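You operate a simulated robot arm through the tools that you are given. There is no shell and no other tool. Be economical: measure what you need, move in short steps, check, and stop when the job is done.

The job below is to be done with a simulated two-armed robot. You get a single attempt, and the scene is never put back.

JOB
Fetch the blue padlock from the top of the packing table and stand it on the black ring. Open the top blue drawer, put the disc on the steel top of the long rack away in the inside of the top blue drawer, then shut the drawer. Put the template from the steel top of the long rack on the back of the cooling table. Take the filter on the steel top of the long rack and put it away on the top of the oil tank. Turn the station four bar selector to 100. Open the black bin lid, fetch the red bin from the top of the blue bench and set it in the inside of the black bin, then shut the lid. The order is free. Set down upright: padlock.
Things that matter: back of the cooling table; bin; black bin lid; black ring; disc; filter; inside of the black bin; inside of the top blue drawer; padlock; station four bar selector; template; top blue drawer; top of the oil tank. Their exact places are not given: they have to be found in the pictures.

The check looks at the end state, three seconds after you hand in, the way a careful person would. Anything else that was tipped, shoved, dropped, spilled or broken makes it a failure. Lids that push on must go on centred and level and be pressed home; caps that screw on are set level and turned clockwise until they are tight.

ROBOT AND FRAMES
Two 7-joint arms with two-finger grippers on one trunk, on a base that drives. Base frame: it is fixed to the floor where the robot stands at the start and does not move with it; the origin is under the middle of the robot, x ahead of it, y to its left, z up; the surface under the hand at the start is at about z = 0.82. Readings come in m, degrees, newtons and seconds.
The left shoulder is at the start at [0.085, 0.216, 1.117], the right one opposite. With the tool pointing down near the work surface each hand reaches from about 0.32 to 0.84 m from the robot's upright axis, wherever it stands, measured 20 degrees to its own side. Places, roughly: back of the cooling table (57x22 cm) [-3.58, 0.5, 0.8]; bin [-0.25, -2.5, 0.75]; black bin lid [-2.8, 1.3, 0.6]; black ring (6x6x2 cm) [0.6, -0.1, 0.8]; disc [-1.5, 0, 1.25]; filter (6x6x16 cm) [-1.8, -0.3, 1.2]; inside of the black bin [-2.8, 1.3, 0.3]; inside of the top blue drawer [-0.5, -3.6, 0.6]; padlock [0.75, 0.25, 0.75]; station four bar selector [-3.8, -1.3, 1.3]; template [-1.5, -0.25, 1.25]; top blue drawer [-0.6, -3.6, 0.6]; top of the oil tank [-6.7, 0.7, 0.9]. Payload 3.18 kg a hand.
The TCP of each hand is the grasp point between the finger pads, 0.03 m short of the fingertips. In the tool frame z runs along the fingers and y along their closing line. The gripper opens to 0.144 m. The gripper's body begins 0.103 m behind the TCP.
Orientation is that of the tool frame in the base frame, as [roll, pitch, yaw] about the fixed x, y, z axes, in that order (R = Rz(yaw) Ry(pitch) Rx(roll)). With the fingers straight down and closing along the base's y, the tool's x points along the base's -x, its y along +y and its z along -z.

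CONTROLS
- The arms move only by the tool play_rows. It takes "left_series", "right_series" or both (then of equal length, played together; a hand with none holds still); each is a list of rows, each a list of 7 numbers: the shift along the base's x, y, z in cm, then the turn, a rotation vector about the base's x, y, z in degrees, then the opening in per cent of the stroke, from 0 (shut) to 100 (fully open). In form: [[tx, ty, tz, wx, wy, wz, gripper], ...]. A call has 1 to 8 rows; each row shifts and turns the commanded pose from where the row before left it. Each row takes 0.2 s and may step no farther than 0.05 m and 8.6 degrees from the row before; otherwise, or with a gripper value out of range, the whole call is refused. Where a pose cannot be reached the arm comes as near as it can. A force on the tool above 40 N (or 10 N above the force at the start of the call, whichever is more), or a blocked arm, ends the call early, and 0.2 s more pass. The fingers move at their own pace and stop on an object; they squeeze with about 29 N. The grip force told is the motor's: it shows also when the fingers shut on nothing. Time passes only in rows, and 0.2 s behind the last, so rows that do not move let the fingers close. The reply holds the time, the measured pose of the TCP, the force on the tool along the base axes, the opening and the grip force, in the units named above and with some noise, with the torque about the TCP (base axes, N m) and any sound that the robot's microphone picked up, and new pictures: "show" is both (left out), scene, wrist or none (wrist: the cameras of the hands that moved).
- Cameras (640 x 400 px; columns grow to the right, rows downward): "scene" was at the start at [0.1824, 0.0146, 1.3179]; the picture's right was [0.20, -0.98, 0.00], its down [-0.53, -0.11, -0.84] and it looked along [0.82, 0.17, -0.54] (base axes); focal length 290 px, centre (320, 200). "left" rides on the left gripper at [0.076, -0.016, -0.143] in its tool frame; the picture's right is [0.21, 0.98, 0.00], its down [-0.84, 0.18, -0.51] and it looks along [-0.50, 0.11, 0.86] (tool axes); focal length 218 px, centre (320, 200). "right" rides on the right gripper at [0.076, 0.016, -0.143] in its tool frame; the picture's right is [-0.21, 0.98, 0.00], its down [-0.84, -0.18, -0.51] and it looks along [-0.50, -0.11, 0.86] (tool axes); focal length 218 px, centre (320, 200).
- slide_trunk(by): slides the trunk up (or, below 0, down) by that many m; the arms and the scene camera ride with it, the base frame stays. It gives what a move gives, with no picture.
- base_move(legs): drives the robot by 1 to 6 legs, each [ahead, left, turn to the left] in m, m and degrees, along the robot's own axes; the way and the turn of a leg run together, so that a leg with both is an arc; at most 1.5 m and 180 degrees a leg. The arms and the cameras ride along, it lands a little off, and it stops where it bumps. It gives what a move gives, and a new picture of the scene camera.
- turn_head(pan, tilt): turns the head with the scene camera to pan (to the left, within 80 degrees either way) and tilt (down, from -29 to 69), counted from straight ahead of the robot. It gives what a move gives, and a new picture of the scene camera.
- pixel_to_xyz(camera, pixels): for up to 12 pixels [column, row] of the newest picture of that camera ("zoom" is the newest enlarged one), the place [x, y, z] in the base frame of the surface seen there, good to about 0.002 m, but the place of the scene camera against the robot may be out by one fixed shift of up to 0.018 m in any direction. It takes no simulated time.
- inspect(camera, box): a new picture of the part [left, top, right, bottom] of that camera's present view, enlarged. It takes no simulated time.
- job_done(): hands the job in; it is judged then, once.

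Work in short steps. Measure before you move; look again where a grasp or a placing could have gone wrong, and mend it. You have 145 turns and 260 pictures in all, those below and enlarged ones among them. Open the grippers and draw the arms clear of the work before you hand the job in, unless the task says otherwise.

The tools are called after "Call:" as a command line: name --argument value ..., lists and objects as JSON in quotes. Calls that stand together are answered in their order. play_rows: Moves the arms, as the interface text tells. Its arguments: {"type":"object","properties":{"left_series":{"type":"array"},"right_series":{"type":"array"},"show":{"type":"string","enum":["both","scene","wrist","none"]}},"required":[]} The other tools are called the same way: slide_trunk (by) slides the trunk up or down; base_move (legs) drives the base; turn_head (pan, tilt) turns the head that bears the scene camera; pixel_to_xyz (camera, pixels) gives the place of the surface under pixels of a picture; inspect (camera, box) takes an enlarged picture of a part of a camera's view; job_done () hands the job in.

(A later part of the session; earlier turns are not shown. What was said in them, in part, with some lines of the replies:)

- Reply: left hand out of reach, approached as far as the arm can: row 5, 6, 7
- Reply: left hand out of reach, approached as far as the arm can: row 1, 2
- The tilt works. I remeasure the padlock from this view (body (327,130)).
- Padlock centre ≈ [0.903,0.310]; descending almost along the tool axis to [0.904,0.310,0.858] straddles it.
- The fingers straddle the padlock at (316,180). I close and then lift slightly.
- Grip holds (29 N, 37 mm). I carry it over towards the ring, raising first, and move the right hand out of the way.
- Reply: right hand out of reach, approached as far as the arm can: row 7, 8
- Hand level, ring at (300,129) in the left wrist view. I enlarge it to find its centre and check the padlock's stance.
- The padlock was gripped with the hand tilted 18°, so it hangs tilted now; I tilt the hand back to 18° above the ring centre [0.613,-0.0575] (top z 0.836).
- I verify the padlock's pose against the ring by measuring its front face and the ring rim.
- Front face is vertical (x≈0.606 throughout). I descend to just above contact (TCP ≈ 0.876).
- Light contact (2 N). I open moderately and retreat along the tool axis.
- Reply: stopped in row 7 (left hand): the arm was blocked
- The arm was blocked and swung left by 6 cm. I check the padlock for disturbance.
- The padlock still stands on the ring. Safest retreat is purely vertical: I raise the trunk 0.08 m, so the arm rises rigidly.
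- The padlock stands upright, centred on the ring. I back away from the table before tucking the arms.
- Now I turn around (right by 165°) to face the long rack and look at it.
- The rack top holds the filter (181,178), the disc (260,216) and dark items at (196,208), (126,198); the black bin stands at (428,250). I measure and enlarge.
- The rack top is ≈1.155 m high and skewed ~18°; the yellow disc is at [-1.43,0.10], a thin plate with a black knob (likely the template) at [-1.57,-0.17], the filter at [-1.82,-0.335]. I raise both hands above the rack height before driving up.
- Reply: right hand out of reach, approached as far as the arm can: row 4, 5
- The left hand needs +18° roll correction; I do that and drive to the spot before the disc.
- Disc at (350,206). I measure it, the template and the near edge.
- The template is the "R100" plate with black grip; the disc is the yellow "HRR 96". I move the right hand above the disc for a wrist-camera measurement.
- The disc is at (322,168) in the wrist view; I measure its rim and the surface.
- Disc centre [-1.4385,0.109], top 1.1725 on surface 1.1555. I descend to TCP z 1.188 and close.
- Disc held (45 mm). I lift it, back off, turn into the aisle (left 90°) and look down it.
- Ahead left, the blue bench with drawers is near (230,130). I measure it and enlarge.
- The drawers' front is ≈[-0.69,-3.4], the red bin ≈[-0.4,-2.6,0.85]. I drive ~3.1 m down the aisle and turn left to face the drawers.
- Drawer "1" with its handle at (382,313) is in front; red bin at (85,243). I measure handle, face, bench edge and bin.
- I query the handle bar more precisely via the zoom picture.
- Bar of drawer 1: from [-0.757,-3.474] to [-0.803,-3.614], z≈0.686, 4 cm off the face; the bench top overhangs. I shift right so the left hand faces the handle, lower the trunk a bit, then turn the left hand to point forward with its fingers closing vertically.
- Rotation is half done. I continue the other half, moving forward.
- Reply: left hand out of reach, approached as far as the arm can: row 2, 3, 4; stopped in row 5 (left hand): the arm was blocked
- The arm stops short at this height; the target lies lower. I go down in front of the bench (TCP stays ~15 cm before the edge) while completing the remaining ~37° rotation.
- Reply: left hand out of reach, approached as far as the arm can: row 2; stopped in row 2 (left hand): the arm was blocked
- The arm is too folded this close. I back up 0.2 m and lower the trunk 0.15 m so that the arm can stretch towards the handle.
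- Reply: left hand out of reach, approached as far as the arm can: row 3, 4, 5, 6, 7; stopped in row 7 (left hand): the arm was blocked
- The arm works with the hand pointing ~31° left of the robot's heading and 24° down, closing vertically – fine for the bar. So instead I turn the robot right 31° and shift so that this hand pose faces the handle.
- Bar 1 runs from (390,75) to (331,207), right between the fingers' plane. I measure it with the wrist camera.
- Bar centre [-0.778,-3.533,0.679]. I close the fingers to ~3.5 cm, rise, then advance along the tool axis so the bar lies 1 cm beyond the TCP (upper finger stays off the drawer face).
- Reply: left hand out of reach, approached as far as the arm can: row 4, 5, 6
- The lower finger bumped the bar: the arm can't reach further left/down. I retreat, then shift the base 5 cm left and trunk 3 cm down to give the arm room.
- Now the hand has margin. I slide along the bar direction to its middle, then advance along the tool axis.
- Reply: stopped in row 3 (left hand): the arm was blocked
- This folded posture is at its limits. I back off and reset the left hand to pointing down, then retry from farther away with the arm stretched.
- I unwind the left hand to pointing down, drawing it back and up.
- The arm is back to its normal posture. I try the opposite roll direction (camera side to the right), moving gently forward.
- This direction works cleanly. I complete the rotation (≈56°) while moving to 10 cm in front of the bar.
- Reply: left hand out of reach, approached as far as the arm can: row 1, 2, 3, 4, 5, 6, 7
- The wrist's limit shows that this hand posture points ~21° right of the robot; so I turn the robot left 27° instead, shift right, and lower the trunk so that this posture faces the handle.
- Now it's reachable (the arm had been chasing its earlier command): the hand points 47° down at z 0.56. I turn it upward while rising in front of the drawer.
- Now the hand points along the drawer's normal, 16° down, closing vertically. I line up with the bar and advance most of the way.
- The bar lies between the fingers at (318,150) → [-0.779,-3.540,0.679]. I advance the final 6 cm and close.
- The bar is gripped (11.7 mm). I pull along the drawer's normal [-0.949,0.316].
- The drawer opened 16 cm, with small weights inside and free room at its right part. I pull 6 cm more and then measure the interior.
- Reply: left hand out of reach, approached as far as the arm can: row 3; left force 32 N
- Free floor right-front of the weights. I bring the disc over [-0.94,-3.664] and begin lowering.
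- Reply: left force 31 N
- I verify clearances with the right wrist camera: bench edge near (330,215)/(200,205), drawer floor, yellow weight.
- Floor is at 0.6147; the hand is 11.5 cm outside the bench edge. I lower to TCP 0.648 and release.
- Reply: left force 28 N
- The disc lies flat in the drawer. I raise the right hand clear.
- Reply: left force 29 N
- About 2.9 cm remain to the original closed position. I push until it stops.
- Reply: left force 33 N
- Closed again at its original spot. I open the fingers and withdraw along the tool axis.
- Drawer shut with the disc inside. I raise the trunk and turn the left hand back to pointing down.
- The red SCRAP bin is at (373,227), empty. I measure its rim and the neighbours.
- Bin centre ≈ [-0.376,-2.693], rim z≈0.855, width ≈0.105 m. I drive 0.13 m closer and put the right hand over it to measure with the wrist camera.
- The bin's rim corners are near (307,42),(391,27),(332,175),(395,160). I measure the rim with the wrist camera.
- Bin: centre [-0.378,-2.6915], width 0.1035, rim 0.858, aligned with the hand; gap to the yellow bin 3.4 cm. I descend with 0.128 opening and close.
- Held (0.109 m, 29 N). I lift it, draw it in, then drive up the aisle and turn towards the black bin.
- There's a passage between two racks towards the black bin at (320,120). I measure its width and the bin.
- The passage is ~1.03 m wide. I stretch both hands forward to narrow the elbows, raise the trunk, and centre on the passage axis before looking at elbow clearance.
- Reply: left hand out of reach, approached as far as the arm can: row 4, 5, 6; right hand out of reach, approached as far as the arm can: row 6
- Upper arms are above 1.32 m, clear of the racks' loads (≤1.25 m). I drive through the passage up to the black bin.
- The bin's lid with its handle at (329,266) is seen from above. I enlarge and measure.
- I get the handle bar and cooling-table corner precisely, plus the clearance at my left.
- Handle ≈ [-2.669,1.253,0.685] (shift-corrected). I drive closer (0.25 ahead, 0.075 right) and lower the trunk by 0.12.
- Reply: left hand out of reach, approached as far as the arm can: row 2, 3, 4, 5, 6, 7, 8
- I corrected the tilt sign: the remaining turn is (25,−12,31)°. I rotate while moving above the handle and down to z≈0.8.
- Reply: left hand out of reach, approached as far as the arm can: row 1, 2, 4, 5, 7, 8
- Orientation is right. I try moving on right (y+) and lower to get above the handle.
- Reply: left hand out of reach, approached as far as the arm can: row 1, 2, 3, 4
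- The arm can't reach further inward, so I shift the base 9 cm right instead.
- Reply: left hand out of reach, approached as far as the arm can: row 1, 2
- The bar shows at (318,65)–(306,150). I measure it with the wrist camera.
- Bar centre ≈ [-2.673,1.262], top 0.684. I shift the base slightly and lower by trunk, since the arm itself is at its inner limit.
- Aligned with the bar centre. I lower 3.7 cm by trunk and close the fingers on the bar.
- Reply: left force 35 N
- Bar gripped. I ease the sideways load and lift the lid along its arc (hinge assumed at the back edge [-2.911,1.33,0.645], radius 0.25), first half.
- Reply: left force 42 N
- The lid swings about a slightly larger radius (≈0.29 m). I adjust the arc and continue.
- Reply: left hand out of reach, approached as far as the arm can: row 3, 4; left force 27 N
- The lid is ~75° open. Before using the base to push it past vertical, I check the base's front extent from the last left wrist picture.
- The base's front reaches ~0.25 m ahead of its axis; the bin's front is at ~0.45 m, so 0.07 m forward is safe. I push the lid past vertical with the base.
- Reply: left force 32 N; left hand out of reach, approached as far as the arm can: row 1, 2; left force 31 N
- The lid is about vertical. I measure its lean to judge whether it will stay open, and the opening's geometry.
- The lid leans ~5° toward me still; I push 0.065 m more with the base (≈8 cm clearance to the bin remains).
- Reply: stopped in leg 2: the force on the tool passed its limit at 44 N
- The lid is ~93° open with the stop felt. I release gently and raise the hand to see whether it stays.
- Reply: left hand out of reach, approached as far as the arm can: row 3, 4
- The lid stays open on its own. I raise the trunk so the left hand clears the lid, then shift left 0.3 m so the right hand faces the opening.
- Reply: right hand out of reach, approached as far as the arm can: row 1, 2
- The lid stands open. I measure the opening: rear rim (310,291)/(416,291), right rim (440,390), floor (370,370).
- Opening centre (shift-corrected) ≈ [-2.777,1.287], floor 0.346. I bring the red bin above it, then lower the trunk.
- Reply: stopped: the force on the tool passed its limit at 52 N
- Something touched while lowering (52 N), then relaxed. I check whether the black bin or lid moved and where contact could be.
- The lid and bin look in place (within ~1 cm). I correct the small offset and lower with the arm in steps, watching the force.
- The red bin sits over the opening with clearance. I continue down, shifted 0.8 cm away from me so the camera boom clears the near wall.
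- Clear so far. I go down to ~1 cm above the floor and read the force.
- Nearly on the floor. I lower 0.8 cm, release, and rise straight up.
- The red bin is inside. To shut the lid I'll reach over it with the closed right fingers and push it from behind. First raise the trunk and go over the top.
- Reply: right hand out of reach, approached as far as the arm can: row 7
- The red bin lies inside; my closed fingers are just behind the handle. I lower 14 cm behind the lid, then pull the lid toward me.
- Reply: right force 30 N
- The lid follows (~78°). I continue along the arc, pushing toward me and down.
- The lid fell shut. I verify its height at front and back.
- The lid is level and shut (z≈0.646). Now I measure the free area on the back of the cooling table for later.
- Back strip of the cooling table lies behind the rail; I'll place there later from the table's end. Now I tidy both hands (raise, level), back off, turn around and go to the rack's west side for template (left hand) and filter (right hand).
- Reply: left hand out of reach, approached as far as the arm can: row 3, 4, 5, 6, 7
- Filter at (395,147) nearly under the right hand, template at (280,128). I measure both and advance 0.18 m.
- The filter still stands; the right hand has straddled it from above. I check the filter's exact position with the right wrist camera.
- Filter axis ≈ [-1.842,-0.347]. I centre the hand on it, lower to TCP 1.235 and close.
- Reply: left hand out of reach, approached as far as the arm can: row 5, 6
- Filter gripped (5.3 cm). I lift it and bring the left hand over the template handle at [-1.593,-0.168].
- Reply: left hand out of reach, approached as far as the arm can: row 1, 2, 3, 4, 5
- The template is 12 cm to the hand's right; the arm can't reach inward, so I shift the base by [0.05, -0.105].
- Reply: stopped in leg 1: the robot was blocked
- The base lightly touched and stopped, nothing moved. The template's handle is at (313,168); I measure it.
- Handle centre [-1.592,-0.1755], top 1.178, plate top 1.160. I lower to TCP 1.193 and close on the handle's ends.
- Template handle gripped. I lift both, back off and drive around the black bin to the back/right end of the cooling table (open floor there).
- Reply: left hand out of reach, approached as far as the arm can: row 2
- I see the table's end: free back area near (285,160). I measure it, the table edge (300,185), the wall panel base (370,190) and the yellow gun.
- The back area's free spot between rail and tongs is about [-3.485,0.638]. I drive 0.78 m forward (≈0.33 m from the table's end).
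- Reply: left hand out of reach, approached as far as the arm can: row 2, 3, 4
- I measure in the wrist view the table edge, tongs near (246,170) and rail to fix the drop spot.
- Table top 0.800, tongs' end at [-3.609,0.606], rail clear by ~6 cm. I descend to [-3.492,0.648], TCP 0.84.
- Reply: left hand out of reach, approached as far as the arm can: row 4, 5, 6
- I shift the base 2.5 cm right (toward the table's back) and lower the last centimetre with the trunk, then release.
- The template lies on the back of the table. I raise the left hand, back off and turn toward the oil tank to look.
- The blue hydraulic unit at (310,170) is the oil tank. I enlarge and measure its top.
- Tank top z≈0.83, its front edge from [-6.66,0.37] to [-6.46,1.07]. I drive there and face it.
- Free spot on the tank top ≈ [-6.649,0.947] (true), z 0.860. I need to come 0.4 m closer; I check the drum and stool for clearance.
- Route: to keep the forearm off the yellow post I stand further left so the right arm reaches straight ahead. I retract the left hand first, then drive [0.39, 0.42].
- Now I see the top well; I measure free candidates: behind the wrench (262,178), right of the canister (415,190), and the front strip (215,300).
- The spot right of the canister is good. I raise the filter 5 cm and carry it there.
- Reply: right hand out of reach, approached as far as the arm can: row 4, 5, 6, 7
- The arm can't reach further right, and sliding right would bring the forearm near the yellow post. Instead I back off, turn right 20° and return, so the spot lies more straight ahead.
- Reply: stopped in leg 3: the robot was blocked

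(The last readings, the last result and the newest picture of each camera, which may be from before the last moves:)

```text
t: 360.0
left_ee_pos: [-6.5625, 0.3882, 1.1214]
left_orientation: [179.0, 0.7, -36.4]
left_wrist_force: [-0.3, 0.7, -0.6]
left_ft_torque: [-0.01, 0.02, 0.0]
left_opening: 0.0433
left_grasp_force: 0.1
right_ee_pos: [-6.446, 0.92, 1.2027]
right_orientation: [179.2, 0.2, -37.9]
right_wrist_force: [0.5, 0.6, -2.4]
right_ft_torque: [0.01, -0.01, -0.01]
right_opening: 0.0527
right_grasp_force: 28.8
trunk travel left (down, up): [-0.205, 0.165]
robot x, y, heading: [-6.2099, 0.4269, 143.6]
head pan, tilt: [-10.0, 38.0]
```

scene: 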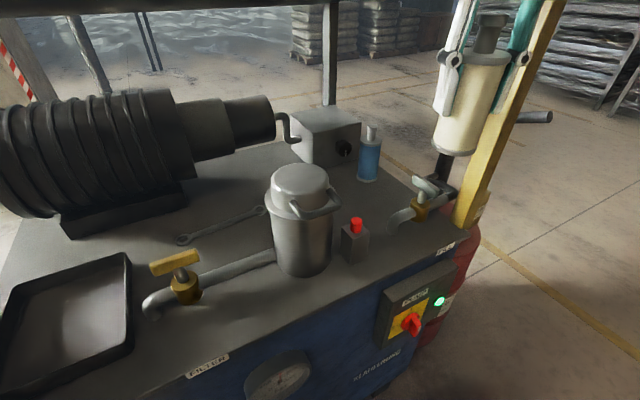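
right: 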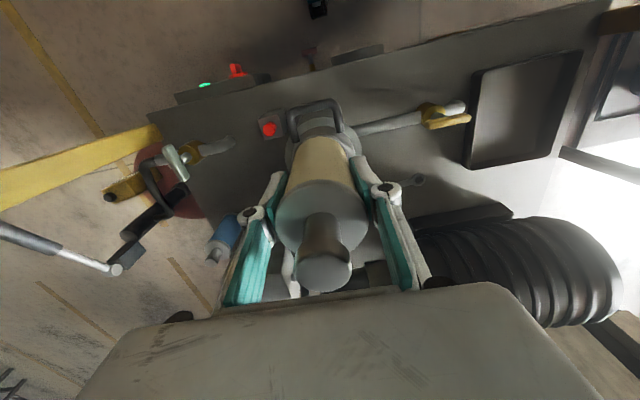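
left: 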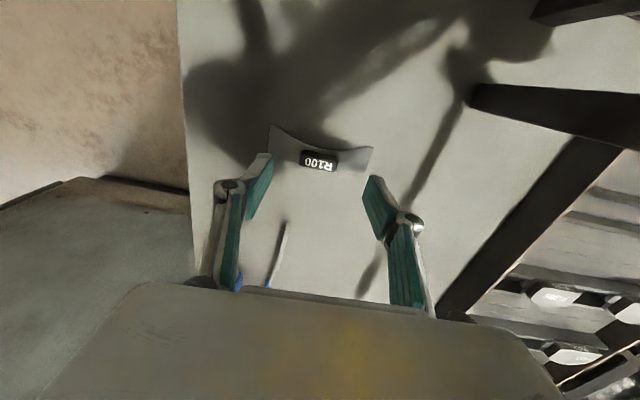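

The base stopped near the tank, with the right hand beside the post. The target is now ahead-left of the hand; I move the arm there.

Call:
play_rows --right_series '[[-3.5, -0.5, 0, 0, 0, 0, 0], [-4, 0.5, 0, 0, 0, 0, 0], [-4, 0.8, -0.5, 0, 0, 0, 0], [-4, 0.9, -1, 0, 0, 0, 0], [-4, 0.9, -1.5, 0, 0, 0, 0]]' --show "both"

```text
t: 361.2
left_ee_pos: [-6.5623, 0.3878, 1.1209]
left_orientation: [179.0, 0.7, -36.5]
left_wrist_force: [-0.6, -0.1, 0.1]
left_ft_torque: [0.01, 0.01, -0.01]
left_opening: 0.043
left_grasp_force: 0.0
right_ee_pos: [-6.4898, 0.9193, 1.2026]
right_orientation: [179.0, 0.5, -38.4]
right_wrist_force: [-0.6, -0.2, -2.1]
right_ft_torque: [-0.02, 0.0, -0.03]
right_opening: 0.053
right_grasp_force: 29.0
right hand out of reach, approached as far as the arm can: row 2, 3, 4, 5
trunk travel left (down, up): [-0.205, 0.165]
robot x, y, heading: [-6.2069, 0.4303, 143.5]
head pan, tilt: [-10.0, 38.0]
```

scene: 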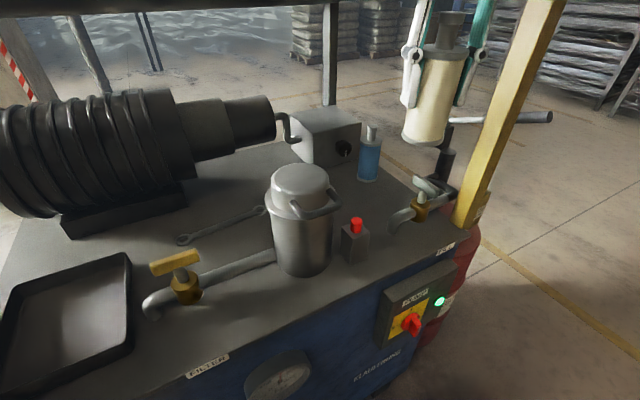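
right: 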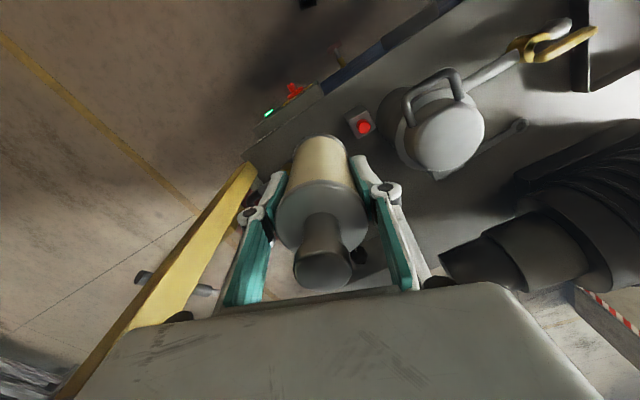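

Too high relative to the shoulder: I raise the trunk 0.16 m and then reach forward and down together.

Call:
slide_trunk --by 0.16

Call:
play_rows --right_series '[[-1, 0, -4.5, 0, 0, 0, 0], [-2.5, 0.4, -4, 0, 0, 0, 0], [-3, 0.5, -3.8, 0, 0, 0, 0], [-3, 0.5, -3.8, 0, 0, 0, 0], [-3, 0.5, -3.8, 0, 0, 0, 0], [-3, 0.5, -3.8, 0, 0, 0, 0]]' --show "wrist"

```text
t: 363.0
left_ee_pos: [-6.5671, 0.392, 1.2794]
left_orientation: [179.2, 0.4, -36.5]
left_wrist_force: [-0.2, -1.4, 0.3]
left_ft_torque: [0.01, -0.03, -0.02]
left_opening: 0.0434
left_grasp_force: 0.1
right_ee_pos: [-6.4571, 0.8931, 1.4229]
right_orientation: [179.0, 8.7, -38.2]
right_wrist_force: [-0.3, 0.2, -2.1]
right_ft_torque: [-0.02, 0.0, 0.01]
right_opening: 0.0528
right_grasp_force: 28.9
trunk travel left (down, up): [-0.365, 0.005]
robot x, y, heading: [-6.2073, 0.428, 143.6]
head pan, tilt: [-10.0, 38.0]
```

```text
t: 364.4
left_ee_pos: [-6.5694, 0.3924, 1.2793]
left_orientation: [179.0, 0.3, -36.5]
left_wrist_force: [-0.5, 0.2, 0.2]
left_ft_torque: [-0.01, -0.08, -0.01]
left_opening: 0.0434
left_grasp_force: 0.0
right_ee_pos: [-6.614, 0.9179, 1.1869]
right_orientation: [179.0, 8.7, -38.2]
right_wrist_force: [0.3, 0.4, -2.0]
right_ft_torque: [-0.06, -0.07, 0.0]
right_opening: 0.0526
right_grasp_force: 28.8
trunk travel left (down, up): [-0.365, 0.005]
robot x, y, heading: [-6.2079, 0.4259, 143.3]
head pan, tilt: [-10.0, 38.0]
```

right: 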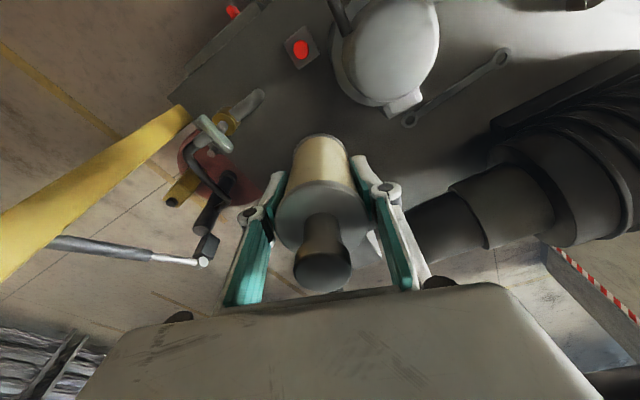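

Reach is fine now. I level the hand (8.7°) while descending to ~4 cm above the top.

Call:
play_rows --right_series '[[-0.6, 0.5, -3.4, 0, 0, 0, 0], [-0.6, 0.5, -3.4, -1.35, -1.7, 0, 0], [-0.6, 0.5, -3.4, -1.35, -1.7, 0, 0], [-0.6, 0.5, -3.4, -1.35, -1.7, 0, 0], [-0.6, 0.5, -3.4, -1.35, -1.7, 0, 0], [-0.5, 0.4, -3.4, 0, 0, 0, 0]]' --show "both"

```text
t: 365.8
left_ee_pos: [-6.5684, 0.393, 1.2793]
left_orientation: [179.0, 0.3, -36.4]
left_wrist_force: [0.0, 0.7, -0.4]
left_ft_torque: [0.0, 0.01, 0.04]
left_opening: 0.0432
left_grasp_force: 0.1
right_ee_pos: [-6.6484, 0.9504, 0.9821]
right_orientation: [178.9, 0.0, -38.3]
right_wrist_force: [0.7, -0.5, -2.6]
right_ft_torque: [-0.01, -0.01, 0.01]
right_opening: 0.0529
right_grasp_force: 28.7
trunk travel left (down, up): [-0.365, 0.005]
robot x, y, heading: [-6.2084, 0.4314, 143.6]
head pan, tilt: [-10.0, 38.0]
```

scene: 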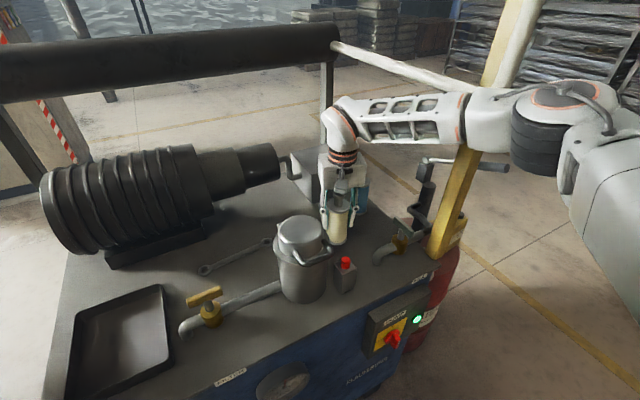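
right: 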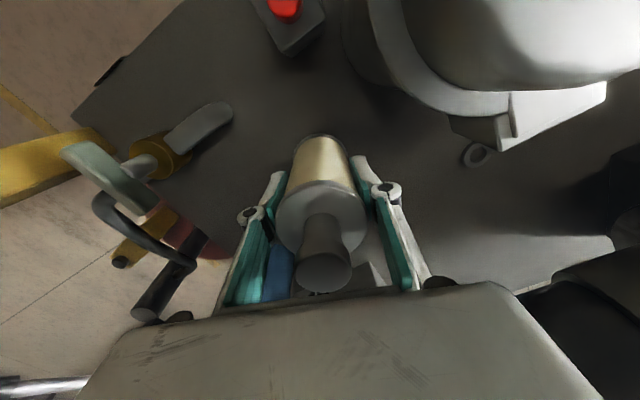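

The spot is free; the blue bottle is just beyond the far finger, so I'll open only a little. I lower 4.1 cm, release and rise.

Call:
play_rows --right_series '[[0, 0, -3.2, 0, 0, 0, 0], [0, 0, -0.6, 0, 0, 0, 0], [0, 0, -0.35, 0, 0, 0, 0], [0, 0, 0, 0, 0, 0, 46], [0, 0, 0, 0, 0, 0, 46], [0, 0, 3, 0, 0, 0, 46], [0, 0, 4, 0, 0, 0, 46], [0, 0, 4, 0, 0, 0, 46]]' --show "wrist"

```text
t: 367.6
left_ee_pos: [-6.5676, 0.3916, 1.2784]
left_orientation: [179.1, 0.4, -36.6]
left_wrist_force: [-0.6, 0.8, 0.7]
left_ft_torque: [0.02, -0.01, 0.04]
left_opening: 0.0434
left_grasp_force: 0.0
right_ee_pos: [-6.647, 0.9468, 1.0521]
right_orientation: [178.9, 0.1, -38.2]
right_wrist_force: [0.5, -0.3, 0.2]
right_ft_torque: [0.04, -0.02, 0.0]
right_opening: 0.0664
right_grasp_force: 0.1
trunk travel left (down, up): [-0.365, 0.005]
robot x, y, heading: [-6.2089, 0.4291, 143.5]
head pan, tilt: [-10.0, 38.0]
```

right: 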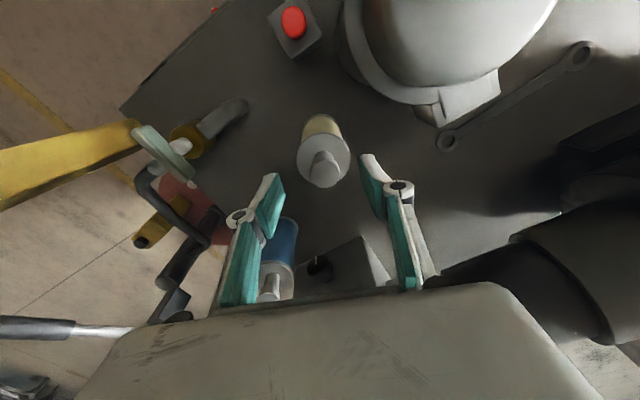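

The filter stands on the tank's top. I raise and retract the right hand, then drive back around the table toward the machine's station side.

Call:
play_rows --right_series '[[0, 0, 4.5, 0, 0, 0, 46], [0, 0, 4.5, 0, 0, 0, 46], [0, 0, 4.5, 0, 0, 0, 46], [0, 0, 4.5, 0, 0, 0, 46], [0, 0, 4.5, 0, 0, 0, 46], [3.6, -2.7, 0, 0, 0, 0, 30], [3.6, -2.7, 0, 0, 0, 0, 30], [3.6, -2.7, 0, 0, 0, 0, 30]]' --show "scene"

Call:
base_move --legs '[[-0.35, 0, 0], [0, 0, 18.5], [-0.4, -0.94, 0], [-0.4, -0.94, 0], [-1.2, -0.7, 0], [-1.3, 0, 0]]'

Call:
play_rows --right_series '[[4, -1.3, 0, 0, 0, 2, 30], [4, -1.3, 0, 0, 0, 2, 30], [0, 0, 0, 0, 0, 0, 30]]' --show "none"

```text
t: 369.4
left_ee_pos: [-6.567, 0.3905, 1.2797]
left_orientation: [179.1, 0.4, -36.4]
left_wrist_force: [-0.2, 0.2, -0.9]
left_ft_torque: [0.01, 0.03, -0.01]
left_opening: 0.0433
left_grasp_force: 0.0
right_ee_pos: [-6.5114, 0.863, 1.2203]
right_orientation: [178.9, 0.1, -38.2]
right_wrist_force: [-0.1, 0.0, -0.9]
right_ft_torque: [0.01, 0.0, -0.01]
right_opening: 0.0434
right_grasp_force: 0.0
right hand out of reach, approached as far as the arm can: row 3, 4, 5
trunk travel left (down, up): [-0.365, 0.005]
robot x, y, heading: [-6.2091, 0.4344, 143.6]
head pan, tilt: [-10.0, 38.0]
```

scene: 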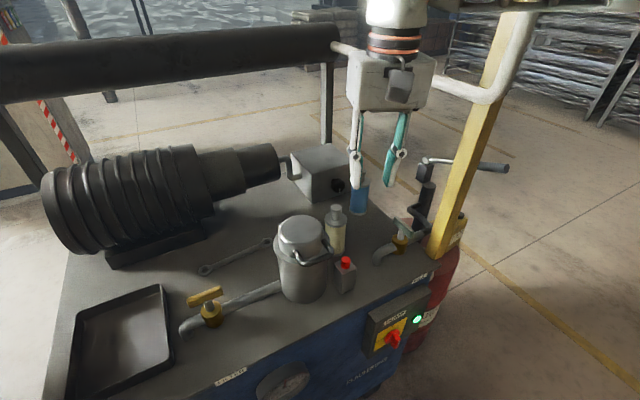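

```text
t: 401.6
left_ee_pos: [-2.3136, 1.4118, 1.2789]
left_orientation: [179.1, 0.3, -20.2]
left_wrist_force: [1.1, -0.1, -0.2]
left_ft_torque: [-0.01, 0.02, -0.02]
left_opening: 0.0433
left_grasp_force: 0.1
right_ee_pos: [-2.3928, 1.8829, 1.2203]
right_orientation: [179.0, 0.0, -22.0]
right_wrist_force: [0.7, 0.3, 0.2]
right_ft_torque: [-0.02, 0.03, 0.02]
right_opening: 0.043
right_grasp_force: 0.2
trunk travel left (down, up): [-0.365, 0.005]
robot x, y, heading: [-1.9784, 1.5456, 159.6]
head pan, tilt: [-10.0, 38.0]
```

scene: 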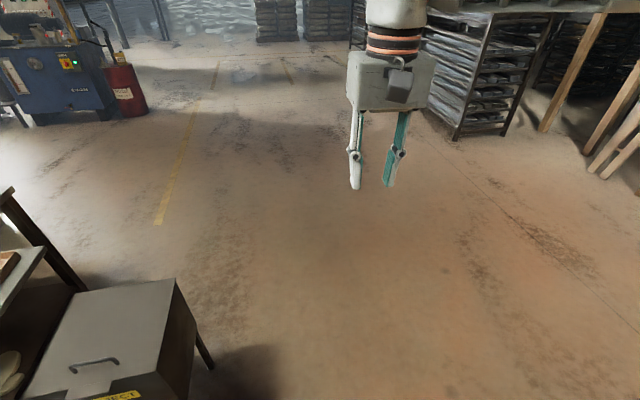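

```text
t: 402.4
left_ee_pos: [-2.3156, 1.4116, 1.2791]
left_orientation: [179.1, 0.3, -20.3]
left_wrist_force: [-0.8, 0.1, 0.4]
left_ft_torque: [-0.02, -0.01, 0.01]
left_opening: 0.0431
left_grasp_force: 0.1
right_ee_pos: [-2.3142, 1.8563, 1.2181]
right_orientation: [178.9, 0.0, -18.0]
right_wrist_force: [0.5, 0.4, -0.4]
right_ft_torque: [0.01, -0.04, 0.02]
right_opening: 0.0431
right_grasp_force: 0.0
trunk travel left (down, up): [-0.365, 0.005]
robot x, y, heading: [-1.9801, 1.5452, 159.5]
head pan, tilt: [-10.0, 38.0]
```

The filter stands well. I drive left down the aisle in front of the machine to station four and look up at the panel.

Call:
base_move --legs '[[0, 0, 2.5], [0, 1.5, 0], [0, 1.4, 0]]'

Call:
turn_head --pan 5 --tilt 8

```text
t: 428.0
left_ee_pos: [-3.2234, -1.3261, 1.279]
left_orientation: [179.2, 0.3, -19.2]
left_wrist_force: [0.6, 0.5, 0.5]
left_ft_torque: [0.0, -0.03, 0.01]
left_opening: 0.0431
left_grasp_force: 0.1
right_ee_pos: [-3.2294, -0.8814, 1.2184]
right_orientation: [179.0, -0.1, -17.0]
right_wrist_force: [-0.6, 0.2, 0.4]
right_ft_torque: [0.05, 0.02, 0.01]
right_opening: 0.0431
right_grasp_force: 0.1
trunk travel left (down, up): [-0.365, 0.005]
robot x, y, heading: [-2.8893, -1.185, 160.8]
head pan, tilt: [-10.0, 38.0]
```

scene: 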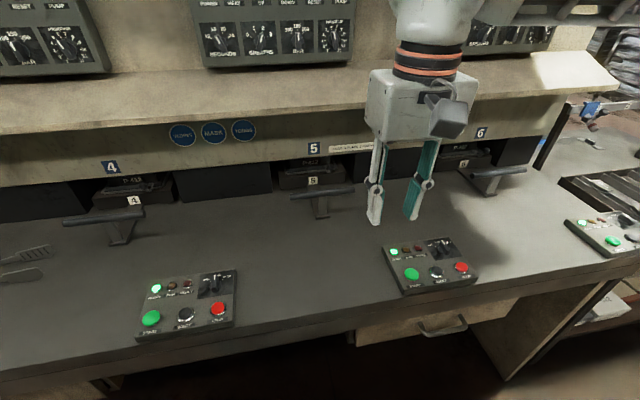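

```text
t: 429.0
left_ee_pos: [-3.2231, -1.3267, 1.2797]
left_orientation: [179.1, 0.3, -19.3]
left_wrist_force: [0.9, 0.1, -0.3]
left_ft_torque: [0.02, -0.01, 0.04]
left_opening: 0.0434
left_grasp_force: 0.2
right_ee_pos: [-3.2289, -0.882, 1.2174]
right_orientation: [179.0, 0.0, -17.0]
right_wrist_force: [-0.9, -0.6, -0.6]
right_ft_torque: [-0.02, -0.01, -0.04]
right_opening: 0.0429
right_grasp_force: 0.1
trunk travel left (down, up): [-0.365, 0.005]
robot x, y, heading: [-2.8896, -1.1866, 160.8]
head pan, tilt: [5.0, 8.0]
```

scene: 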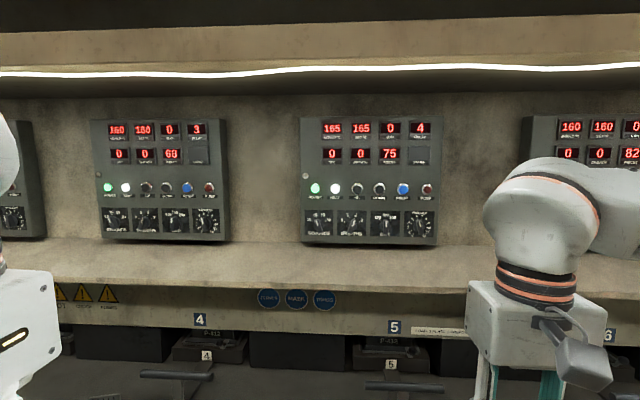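

Station 4's panel is at (160,180) with four knobs in row ~222. I enlarge the knob row and measure.

Call:
inspect --camera "scene" --box '[92, 175, 232, 250]'

Call:
pixel_to_xyz --camera "scene" --pixels '[[117, 221], [145, 221], [176, 222], [208, 222], [208, 200], [195, 222], [220, 222], [150, 245], [150, 275], [200, 320], [120, 130], [215, 130]]'

```text
4.57 times, centred on (162, 212) of scene
```

zoom: 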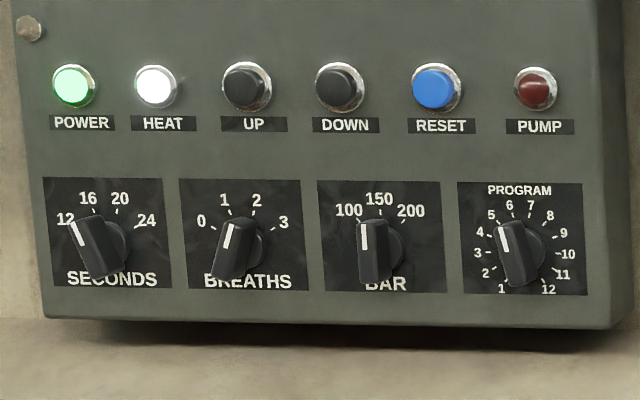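

```text
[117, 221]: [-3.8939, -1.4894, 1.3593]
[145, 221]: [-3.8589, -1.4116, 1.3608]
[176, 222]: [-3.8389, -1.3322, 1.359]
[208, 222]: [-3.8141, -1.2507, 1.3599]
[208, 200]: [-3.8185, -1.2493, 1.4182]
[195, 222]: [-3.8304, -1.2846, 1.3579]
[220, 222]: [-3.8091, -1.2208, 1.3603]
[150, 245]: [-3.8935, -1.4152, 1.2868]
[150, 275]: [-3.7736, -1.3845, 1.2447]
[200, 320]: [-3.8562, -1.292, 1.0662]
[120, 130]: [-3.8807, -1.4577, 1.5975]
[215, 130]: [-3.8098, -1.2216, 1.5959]
```

The BAR knob (third, zoom (378,248)) points to 150; 100 is ~45° counter-clockwise. Knob ≈ [-3.839,-1.342,1.351]. I shift the base left 0.25 m and turn the left hand to point forward (20° down), moving it out in front of me.

Call:
base_move --legs '[[0, 0.25, 0.7]]'

Call:
play_rows --left_series '[[-3.1, 1.05, 1.2, 2.47, 7.4, 0, 30], [-3.1, 1.05, 1.2, 2.47, 7.4, 0, 30], [-3.1, 1.05, 1.2, 2.47, 7.4, 0, 30], [-3.1, 1.05, 1.2, 2.47, 7.4, 0, 30], [-3.1, 1.05, 1.2, 2.47, 7.4, 0, 30], [-3.1, 1.05, 1.2, 2.47, 7.4, 0, 30], [-3.1, 1.05, 1.2, 2.47, 7.4, 0, 30], [-3.1, 1.05, 1.2, 2.47, 7.4, 0, 30]]' --show "none"

Call:
play_rows --left_series '[[-1, 0.3, 0, 2.47, 7.4, 0, 30], [0, 0, 0, 0, 0, 0, 30]]' --show "both"

```text
t: 431.8
left_ee_pos: [-3.3024, -1.569, 1.2797]
left_orientation: [179.1, 0.3, -18.5]
left_wrist_force: [-0.4, 0.3, 0.3]
left_ft_torque: [0.05, 0.01, 0.0]
left_opening: 0.0429
left_grasp_force: 0.0
right_ee_pos: [-3.3147, -1.1238, 1.2175]
right_orientation: [179.0, 0.1, -16.0]
right_wrist_force: [0.1, -0.3, -0.1]
right_ft_torque: [0.03, -0.01, -0.01]
right_opening: 0.0432
right_grasp_force: 0.0
trunk travel left (down, up): [-0.365, 0.005]
robot x, y, heading: [-2.9716, -1.4196, 161.4]
head pan, tilt: [5.0, 8.0]
```

scene: 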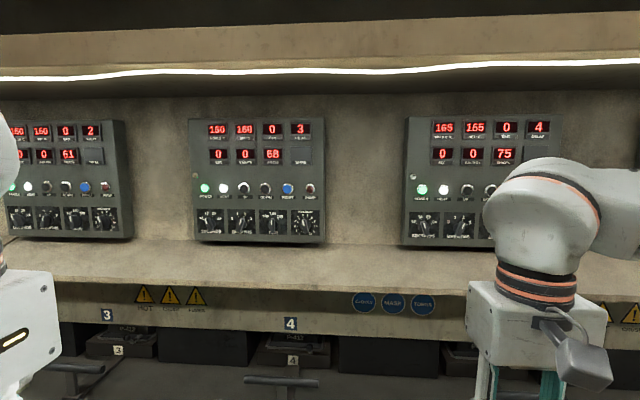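

```text
t: 433.6
left_ee_pos: [-3.5517, -1.4848, 1.3754]
left_orientation: [179.1, 62.7, -18.4]
left_wrist_force: [-0.5, 0.8, 0.0]
left_ft_torque: [-0.01, -0.01, 0.01]
left_opening: 0.0431
left_grasp_force: 0.1
right_ee_pos: [-3.3158, -1.1237, 1.2179]
right_orientation: [179.1, 0.0, -16.1]
right_wrist_force: [0.6, -1.0, 0.6]
right_ft_torque: [0.02, -0.04, 0.06]
right_opening: 0.0432
right_grasp_force: 0.0
trunk travel left (down, up): [-0.365, 0.005]
robot x, y, heading: [-2.9707, -1.4262, 161.1]
head pan, tilt: [5.0, 8.0]
```

```text
t: 434.2
left_ee_pos: [-3.56, -1.4823, 1.376]
left_orientation: [179.0, 70.6, -18.5]
left_wrist_force: [1.2, 0.4, 0.4]
left_ft_torque: [-0.03, -0.03, -0.01]
left_opening: 0.0432
left_grasp_force: 0.1
right_ee_pos: [-3.3139, -1.1245, 1.2187]
right_orientation: [178.9, 0.1, -16.2]
right_wrist_force: [0.3, 0.2, -0.1]
right_ft_torque: [0.0, 0.02, -0.01]
right_opening: 0.043
right_grasp_force: 0.1
trunk travel left (down, up): [-0.365, 0.005]
robot x, y, heading: [-2.9707, -1.4203, 161.4]
head pan, tilt: [5.0, 8.0]
```

scene: 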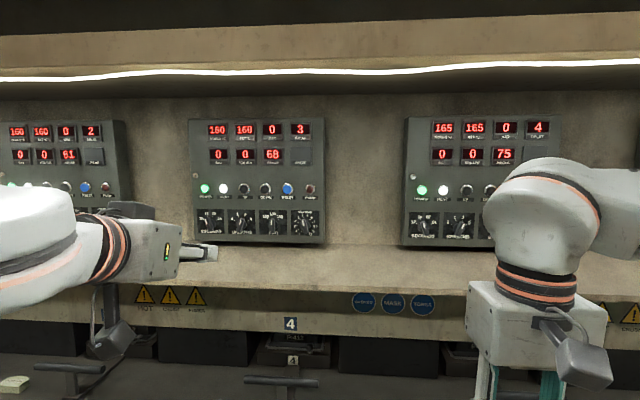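
left: 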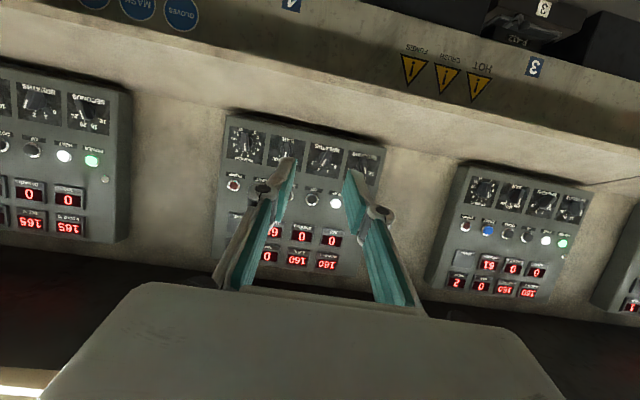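

I verify which panel belongs to station 4 (label "4" at (290,323)) and enlarge the panel; also measure the knob via the wrist camera.

Call:
inspect --camera "scene" --box '[185, 110, 335, 245]'

Call:
pixel_to_xyz --camera "scene" --pixels '[[290, 323], [107, 315], [257, 165], [480, 165], [65, 165], [273, 222], [272, 228], [288, 236], [278, 217]]'

Call:
inspect --camera "left" --box '[210, 100, 400, 220]'

Call:
pixel_to_xyz --camera "left" --pixels '[[285, 145], [288, 152], [283, 140], [300, 150], [268, 148], [288, 160], [280, 150], [292, 148]]'

```text
2.96 times, centred on (260, 178) of scene
```

zoom: 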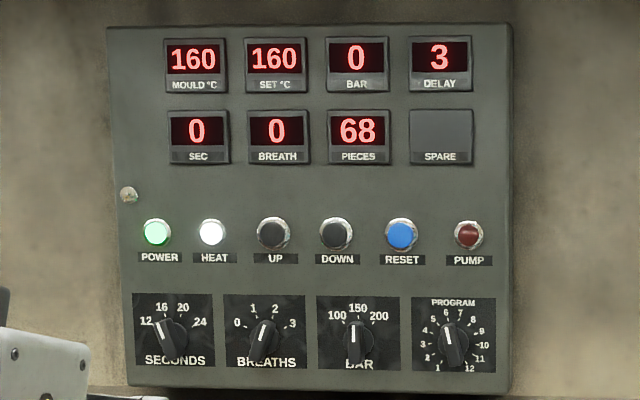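

```text
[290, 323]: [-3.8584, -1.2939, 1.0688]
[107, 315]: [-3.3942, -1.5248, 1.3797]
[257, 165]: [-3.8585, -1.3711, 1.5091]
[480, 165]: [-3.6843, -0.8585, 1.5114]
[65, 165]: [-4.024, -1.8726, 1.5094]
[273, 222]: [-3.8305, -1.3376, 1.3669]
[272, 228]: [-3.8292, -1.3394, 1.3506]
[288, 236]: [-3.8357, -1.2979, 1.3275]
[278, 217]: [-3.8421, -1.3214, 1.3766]
```

```text
3.33 times, centred on (305, 160) of left
```

zoom: 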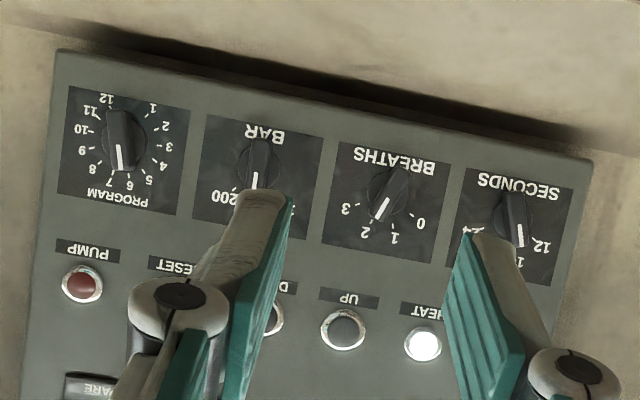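

```text
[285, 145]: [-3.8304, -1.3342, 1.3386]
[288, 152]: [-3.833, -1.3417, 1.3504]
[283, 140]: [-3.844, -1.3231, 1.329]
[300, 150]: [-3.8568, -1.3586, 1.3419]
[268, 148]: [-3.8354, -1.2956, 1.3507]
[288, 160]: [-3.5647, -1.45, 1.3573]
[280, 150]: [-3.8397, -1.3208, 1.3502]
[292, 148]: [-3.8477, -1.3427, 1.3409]
```

Confirmed: this is station 4, BAR at 150. Knob front centre ≈ [-3.832,-1.338,1.344], protruding ~1.7 cm. I approach to ~1.6 cm short with fingers straddling the knob's bar.

Call:
play_rows --left_series '[[-3.99, 2.25, -0.35, 0, 0, 0, 30], [-3.99, 2.25, -0.35, 0, 0, 0, 30], [-3.99, 2.25, -0.35, 0, 0, 0, 30], [-3.99, 2.25, -0.35, 0, 0, 0, 28], [-3.99, 2.25, -0.35, 0, 0, 0, 28], [-3.99, 2.25, -0.35, 0, 0, 0, 28], [0, 0, 0, 0, 0, 0, 28]]' --show "both"

Call:
inspect --camera "left" --box '[230, 100, 410, 220]'

```text
t: 435.8
left_ee_pos: [-3.7686, -1.3633, 1.355]
left_orientation: [179.0, 70.5, -18.5]
left_wrist_force: [0.2, 0.0, 0.8]
left_ft_torque: [0.02, 0.0, 0.0]
left_opening: 0.0402
left_grasp_force: 0.1
left hand out of reach, approached as far as the arm can: row 6
right_ee_pos: [-3.315, -1.1244, 1.2179]
right_orientation: [179.0, 0.0, -16.2]
right_wrist_force: [-0.1, -0.2, -1.0]
right_ft_torque: [-0.03, -0.03, 0.0]
right_opening: 0.0433
right_grasp_force: 0.1
trunk travel left (down, up): [-0.365, 0.005]
robot x, y, heading: [-2.9756, -1.4199, 161.6]
head pan, tilt: [5.0, 8.0]
```

scene: 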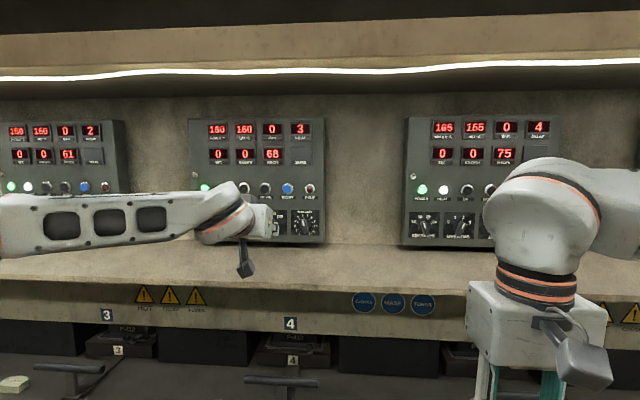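
left: 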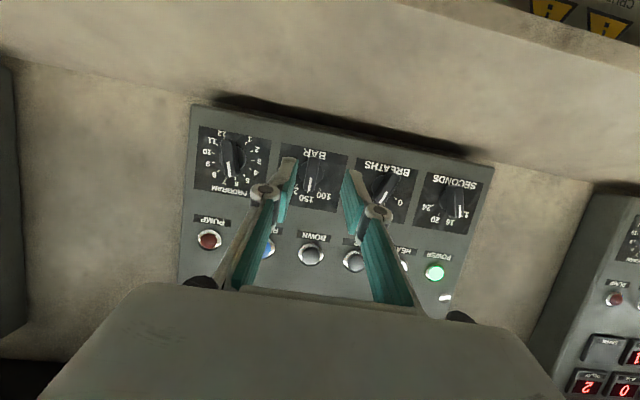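

```text
3.33 times, centred on (320, 160) of left
```

zoom: 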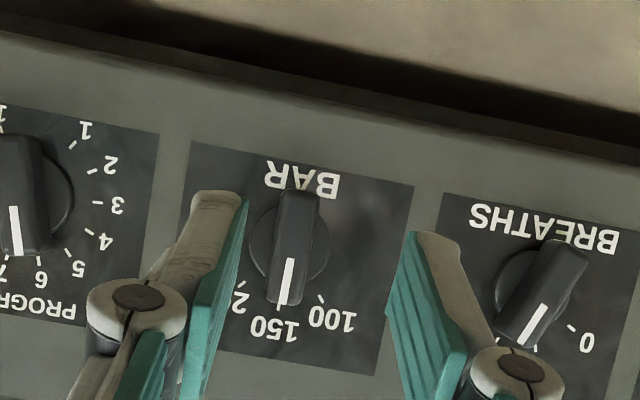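

The fingers straddle the BAR knob (pointer at 150; the 100 tick is ~40° away). The arm is at its limit, so I advance 5 cm with the base and close on the knob.

Call:
base_move --legs '[[0.05, 0, 0]]'

Call:
play_rows --left_series '[[0, 0, 0, 0, 0, 0, 0], [0, 0, 0, 0, 0, 0, 0], [0, 0, 0, 0, 0, 0, 0]]' --show "wrist"

Call:
inspect --camera "left" --box '[230, 100, 410, 220]'

```text
t: 436.8
left_ee_pos: [-3.8134, -1.3482, 1.3548]
left_orientation: [179.4, 70.3, -18.3]
left_wrist_force: [0.2, 0.3, 0.4]
left_ft_torque: [-0.02, -0.02, 0.01]
left_opening: 0.0405
left_grasp_force: 0.1
right_ee_pos: [-3.3621, -1.1083, 1.2173]
right_orientation: [179.0, -0.1, -16.1]
right_wrist_force: [-0.4, -0.3, 0.2]
right_ft_torque: [-0.02, 0.0, 0.0]
right_opening: 0.0433
right_grasp_force: 0.1
trunk travel left (down, up): [-0.365, 0.005]
robot x, y, heading: [-3.0198, -1.4068, 161.4]
head pan, tilt: [5.0, 8.0]
stopped in leg 1: the force on the tool passed its limit at 81 N (the readings are from after the stop); the commanded pose is now the measured one
```

scene: 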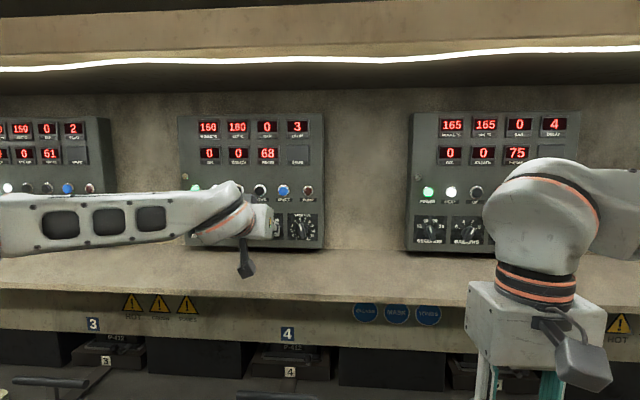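

```text
t: 437.6
left_ee_pos: [-3.8103, -1.3434, 1.3561]
left_orientation: [179.2, 70.3, -18.7]
left_wrist_force: [9.2, 5.4, -1.6]
left_ft_torque: [0.06, 0.04, -0.25]
left_opening: 0.0115
left_grasp_force: 42.4
right_ee_pos: [-3.3601, -1.1075, 1.2171]
right_orientation: [178.8, 0.0, -16.3]
right_wrist_force: [-0.3, -0.4, -0.2]
right_ft_torque: [-0.01, 0.0, -0.02]
right_opening: 0.0434
right_grasp_force: 0.0
trunk travel left (down, up): [-0.365, 0.005]
robot x, y, heading: [-3.0164, -1.4085, 161.6]
head pan, tilt: [5.0, 8.0]
```

left: 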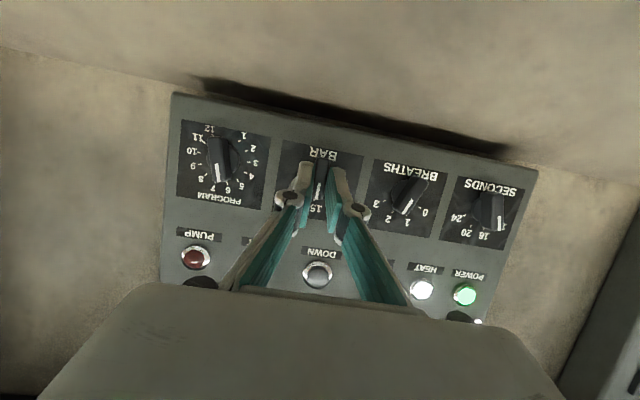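

```text
3.33 times, centred on (320, 160) of left
5 turns are left
```

zoom: 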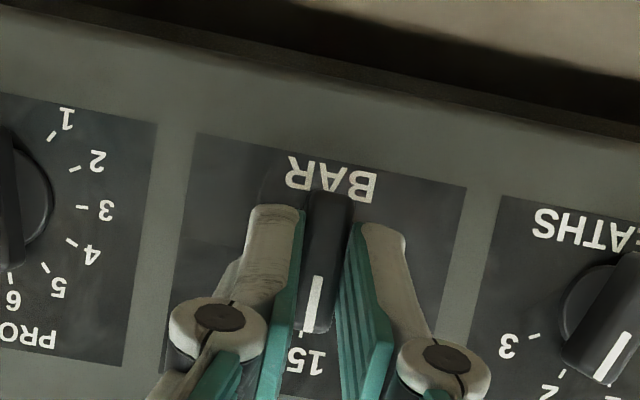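

Knob gripped (11.5 mm). I rotate 40° counter-clockwise about the panel normal, compensating the small TCP offset, and look.

Call:
play_rows --left_series '[[0.1, -0.1, -0.02, 7.58, -2.54, 0, 0], [-0.03, -0.12, -0.03, 7.58, -2.54, 0, 0], [-0.04, -0.12, -0.05, 7.58, -2.54, 0, 0], [-0.04, -0.12, -0.06, 7.58, -2.54, 0, 0], [-0.04, -0.12, -0.07, 7.58, -2.54, 0, 0], [0, 0, 0, 0, 0, 0, 0]]' --show "wrist"

Call:
inspect --camera "left" --box '[230, 100, 410, 220]'

```text
t: 439.0
left_ee_pos: [-3.8118, -1.3507, 1.3548]
left_orientation: [-112.7, 46.2, 42.4]
left_wrist_force: [0.5, 13.9, 5.4]
left_ft_torque: [0.07, -0.17, -0.58]
left_opening: 0.012
left_grasp_force: 41.7
right_ee_pos: [-3.3613, -1.1062, 1.217]
right_orientation: [178.8, -0.1, -16.2]
right_wrist_force: [0.3, 0.0, -0.8]
right_ft_torque: [-0.01, 0.01, 0.01]
right_opening: 0.0433
right_grasp_force: 0.0
trunk travel left (down, up): [-0.365, 0.005]
robot x, y, heading: [-3.0202, -1.4075, 161.6]
head pan, tilt: [5.0, 8.0]
```

left: 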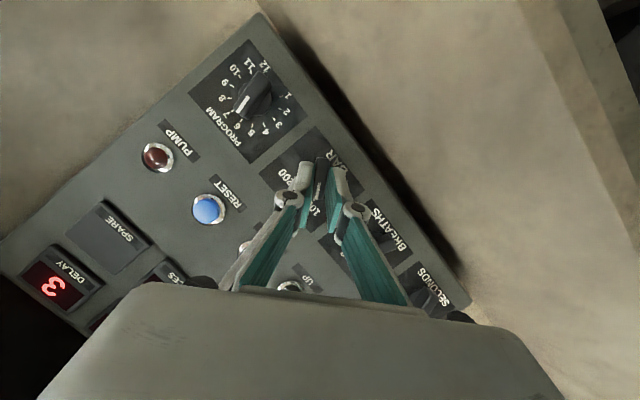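

```text
3.33 times, centred on (320, 160) of left
4 turns are left
```

zoom: 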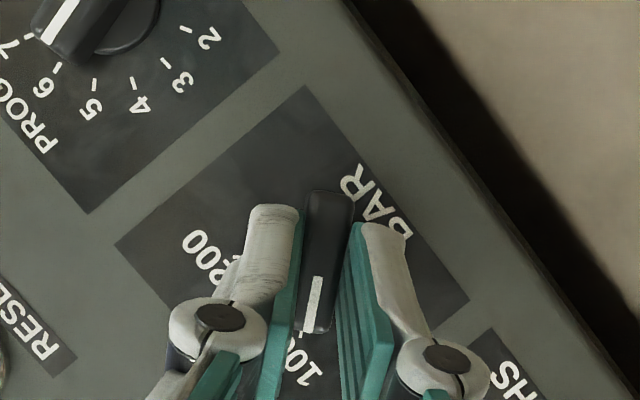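

The pointer now aims at 100. I release, withdraw straight back, and check the panel.

Call:
play_rows --left_series '[[0, 0, 0, 0, 0, 0, 28], [0, 0, 0, 0, 0, 0, 30], [3.3, -1.1, 0.2, 0, 0, 0, 30], [3.8, -1.27, 0.3, 0, 0, 0, 30], [3.8, -1.27, 0.3, 0, 0, 0, 30], [3.8, -1.27, 0, 0, 0, 0, 30]]' --show "wrist"

Call:
inspect --camera "left" --box '[230, 70, 410, 190]'

Call:
inspect --camera "scene" --box '[170, 180, 330, 260]'

```text
t: 440.4
left_ee_pos: [-3.6626, -1.4039, 1.3619]
left_orientation: [-112.6, 46.0, 42.4]
left_wrist_force: [-0.3, 0.4, 0.3]
left_ft_torque: [-0.01, 0.02, 0.03]
left_opening: 0.0432
left_grasp_force: 0.1
right_ee_pos: [-3.3605, -1.1083, 1.2172]
right_orientation: [179.1, 0.0, -16.2]
right_wrist_force: [0.2, -0.4, 0.2]
right_ft_torque: [-0.01, 0.07, -0.01]
right_opening: 0.0435
right_grasp_force: 0.2
trunk travel left (down, up): [-0.365, 0.005]
robot x, y, heading: [-3.0201, -1.4108, 161.4]
head pan, tilt: [5.0, 8.0]
```

left: 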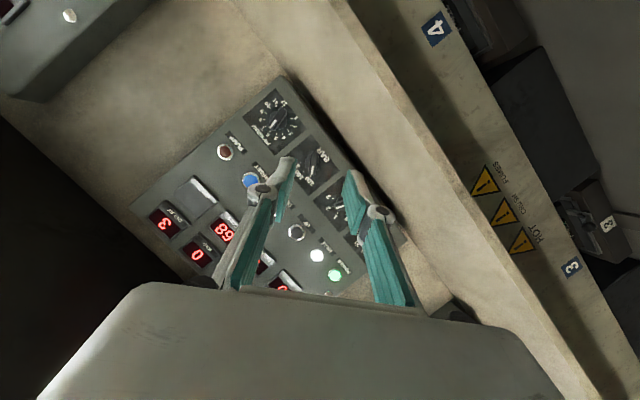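

```text
3.33 times, centred on (320, 130) of left
```

zoom: 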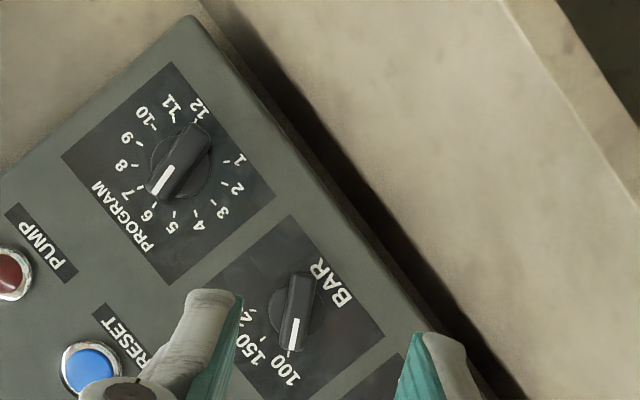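

```text
4.00 times, centred on (250, 220) of scene
3 turns are left
```

zoom: 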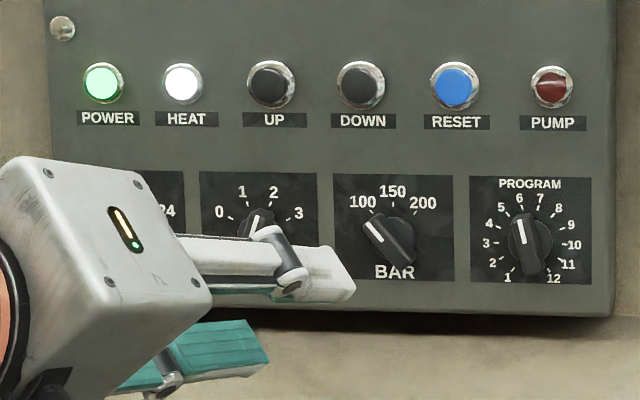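

The BAR selector's pointer is on 100, and the other knobs are unchanged. I open both grippers and draw the arms and base clear.

Call:
play_rows --left_series '[[3.8, -1.27, 0.3, 0, 0, 0, 80], [3.8, -1.27, 0.3, 0, 0, 0, 100], [2, -0.6, 0, 0, 0, 0, 100], [0, 0, 0, 0, 0, 0, 100]]' --right_series '[[0, 0, 0, 0, 0, 0, 80], [0, 0, 0, 0, 0, 0, 100], [0, 0, 0, 0, 0, 0, 100], [0, 0, 0, 0, 0, 0, 100]]' --show "none"

Call:
base_move --legs '[[-0.3, 0, 0]]'

```text
t: 441.4
left_ee_pos: [-3.5708, -1.4334, 1.3682]
left_orientation: [-112.9, 46.0, 42.3]
left_wrist_force: [-0.3, -0.1, -0.4]
left_ft_torque: [0.01, 0.01, 0.0]
left_opening: 0.1442
left_grasp_force: 0.0
left hand out of reach, approached as far as the arm can: row 3
right_ee_pos: [-3.3623, -1.1085, 1.2177]
right_orientation: [179.0, 0.0, -16.1]
right_wrist_force: [0.7, -0.7, -0.5]
right_ft_torque: [-0.01, 0.02, -0.02]
right_opening: 0.1439
right_grasp_force: 0.0
trunk travel left (down, up): [-0.365, 0.005]
robot x, y, heading: [-3.0156, -1.407, 161.7]
head pan, tilt: [5.0, 8.0]
```

```text
t: 443.4
left_ee_pos: [-3.2888, -1.5284, 1.3689]
left_orientation: [-112.9, 46.1, 42.4]
left_wrist_force: [0.3, 0.0, 0.2]
left_ft_torque: [0.02, 0.03, 0.0]
left_opening: 0.144
left_grasp_force: 0.0
right_ee_pos: [-3.0789, -1.2028, 1.2174]
right_orientation: [179.0, 0.0, -16.0]
right_wrist_force: [-0.9, -0.2, 0.7]
right_ft_torque: [0.01, 0.0, 0.01]
right_opening: 0.1441
right_grasp_force: 0.1
trunk travel left (down, up): [-0.365, 0.005]
robot x, y, heading: [-2.7354, -1.4997, 161.8]
head pan, tilt: [5.0, 8.0]
2 turns are left
```

scene: 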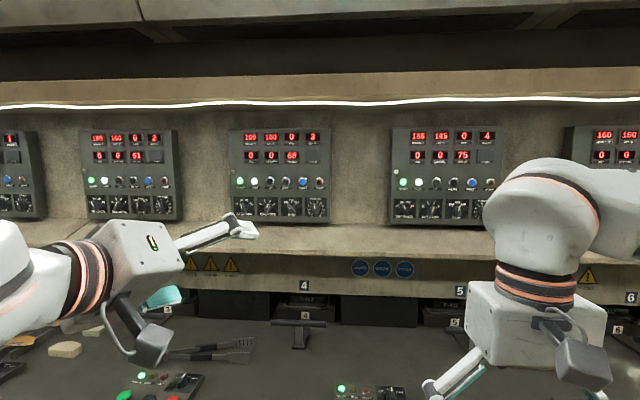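

All parts are done, the grippers are open and the arms are clear; I hand in.

Call:
job_done

```text
The job is handed in.
```

I did all six parts of the job and handed it in:
- **Padlock:** it stands upright on the black ring.
- **Disc:** it is in the top blue drawer, and the drawer is shut.
- **Template:** it lies on the back of the cooling table.
- **Filter:** it stands on top of the oil tank.
- **Selector:** the station four bar selector points to 100.
- **Red bin:** it is inside the black bin, and the lid is shut.

There were several contacts on the way. The left hand pressed station four's panel (81 N) as I gripped the selector. Something touched at 52 N as I lowered the red bin, and the base stopped against the rack and again near the oil tank. I saw nothing tipped or moved; the black bin may have shifted by up to about 1 cm.
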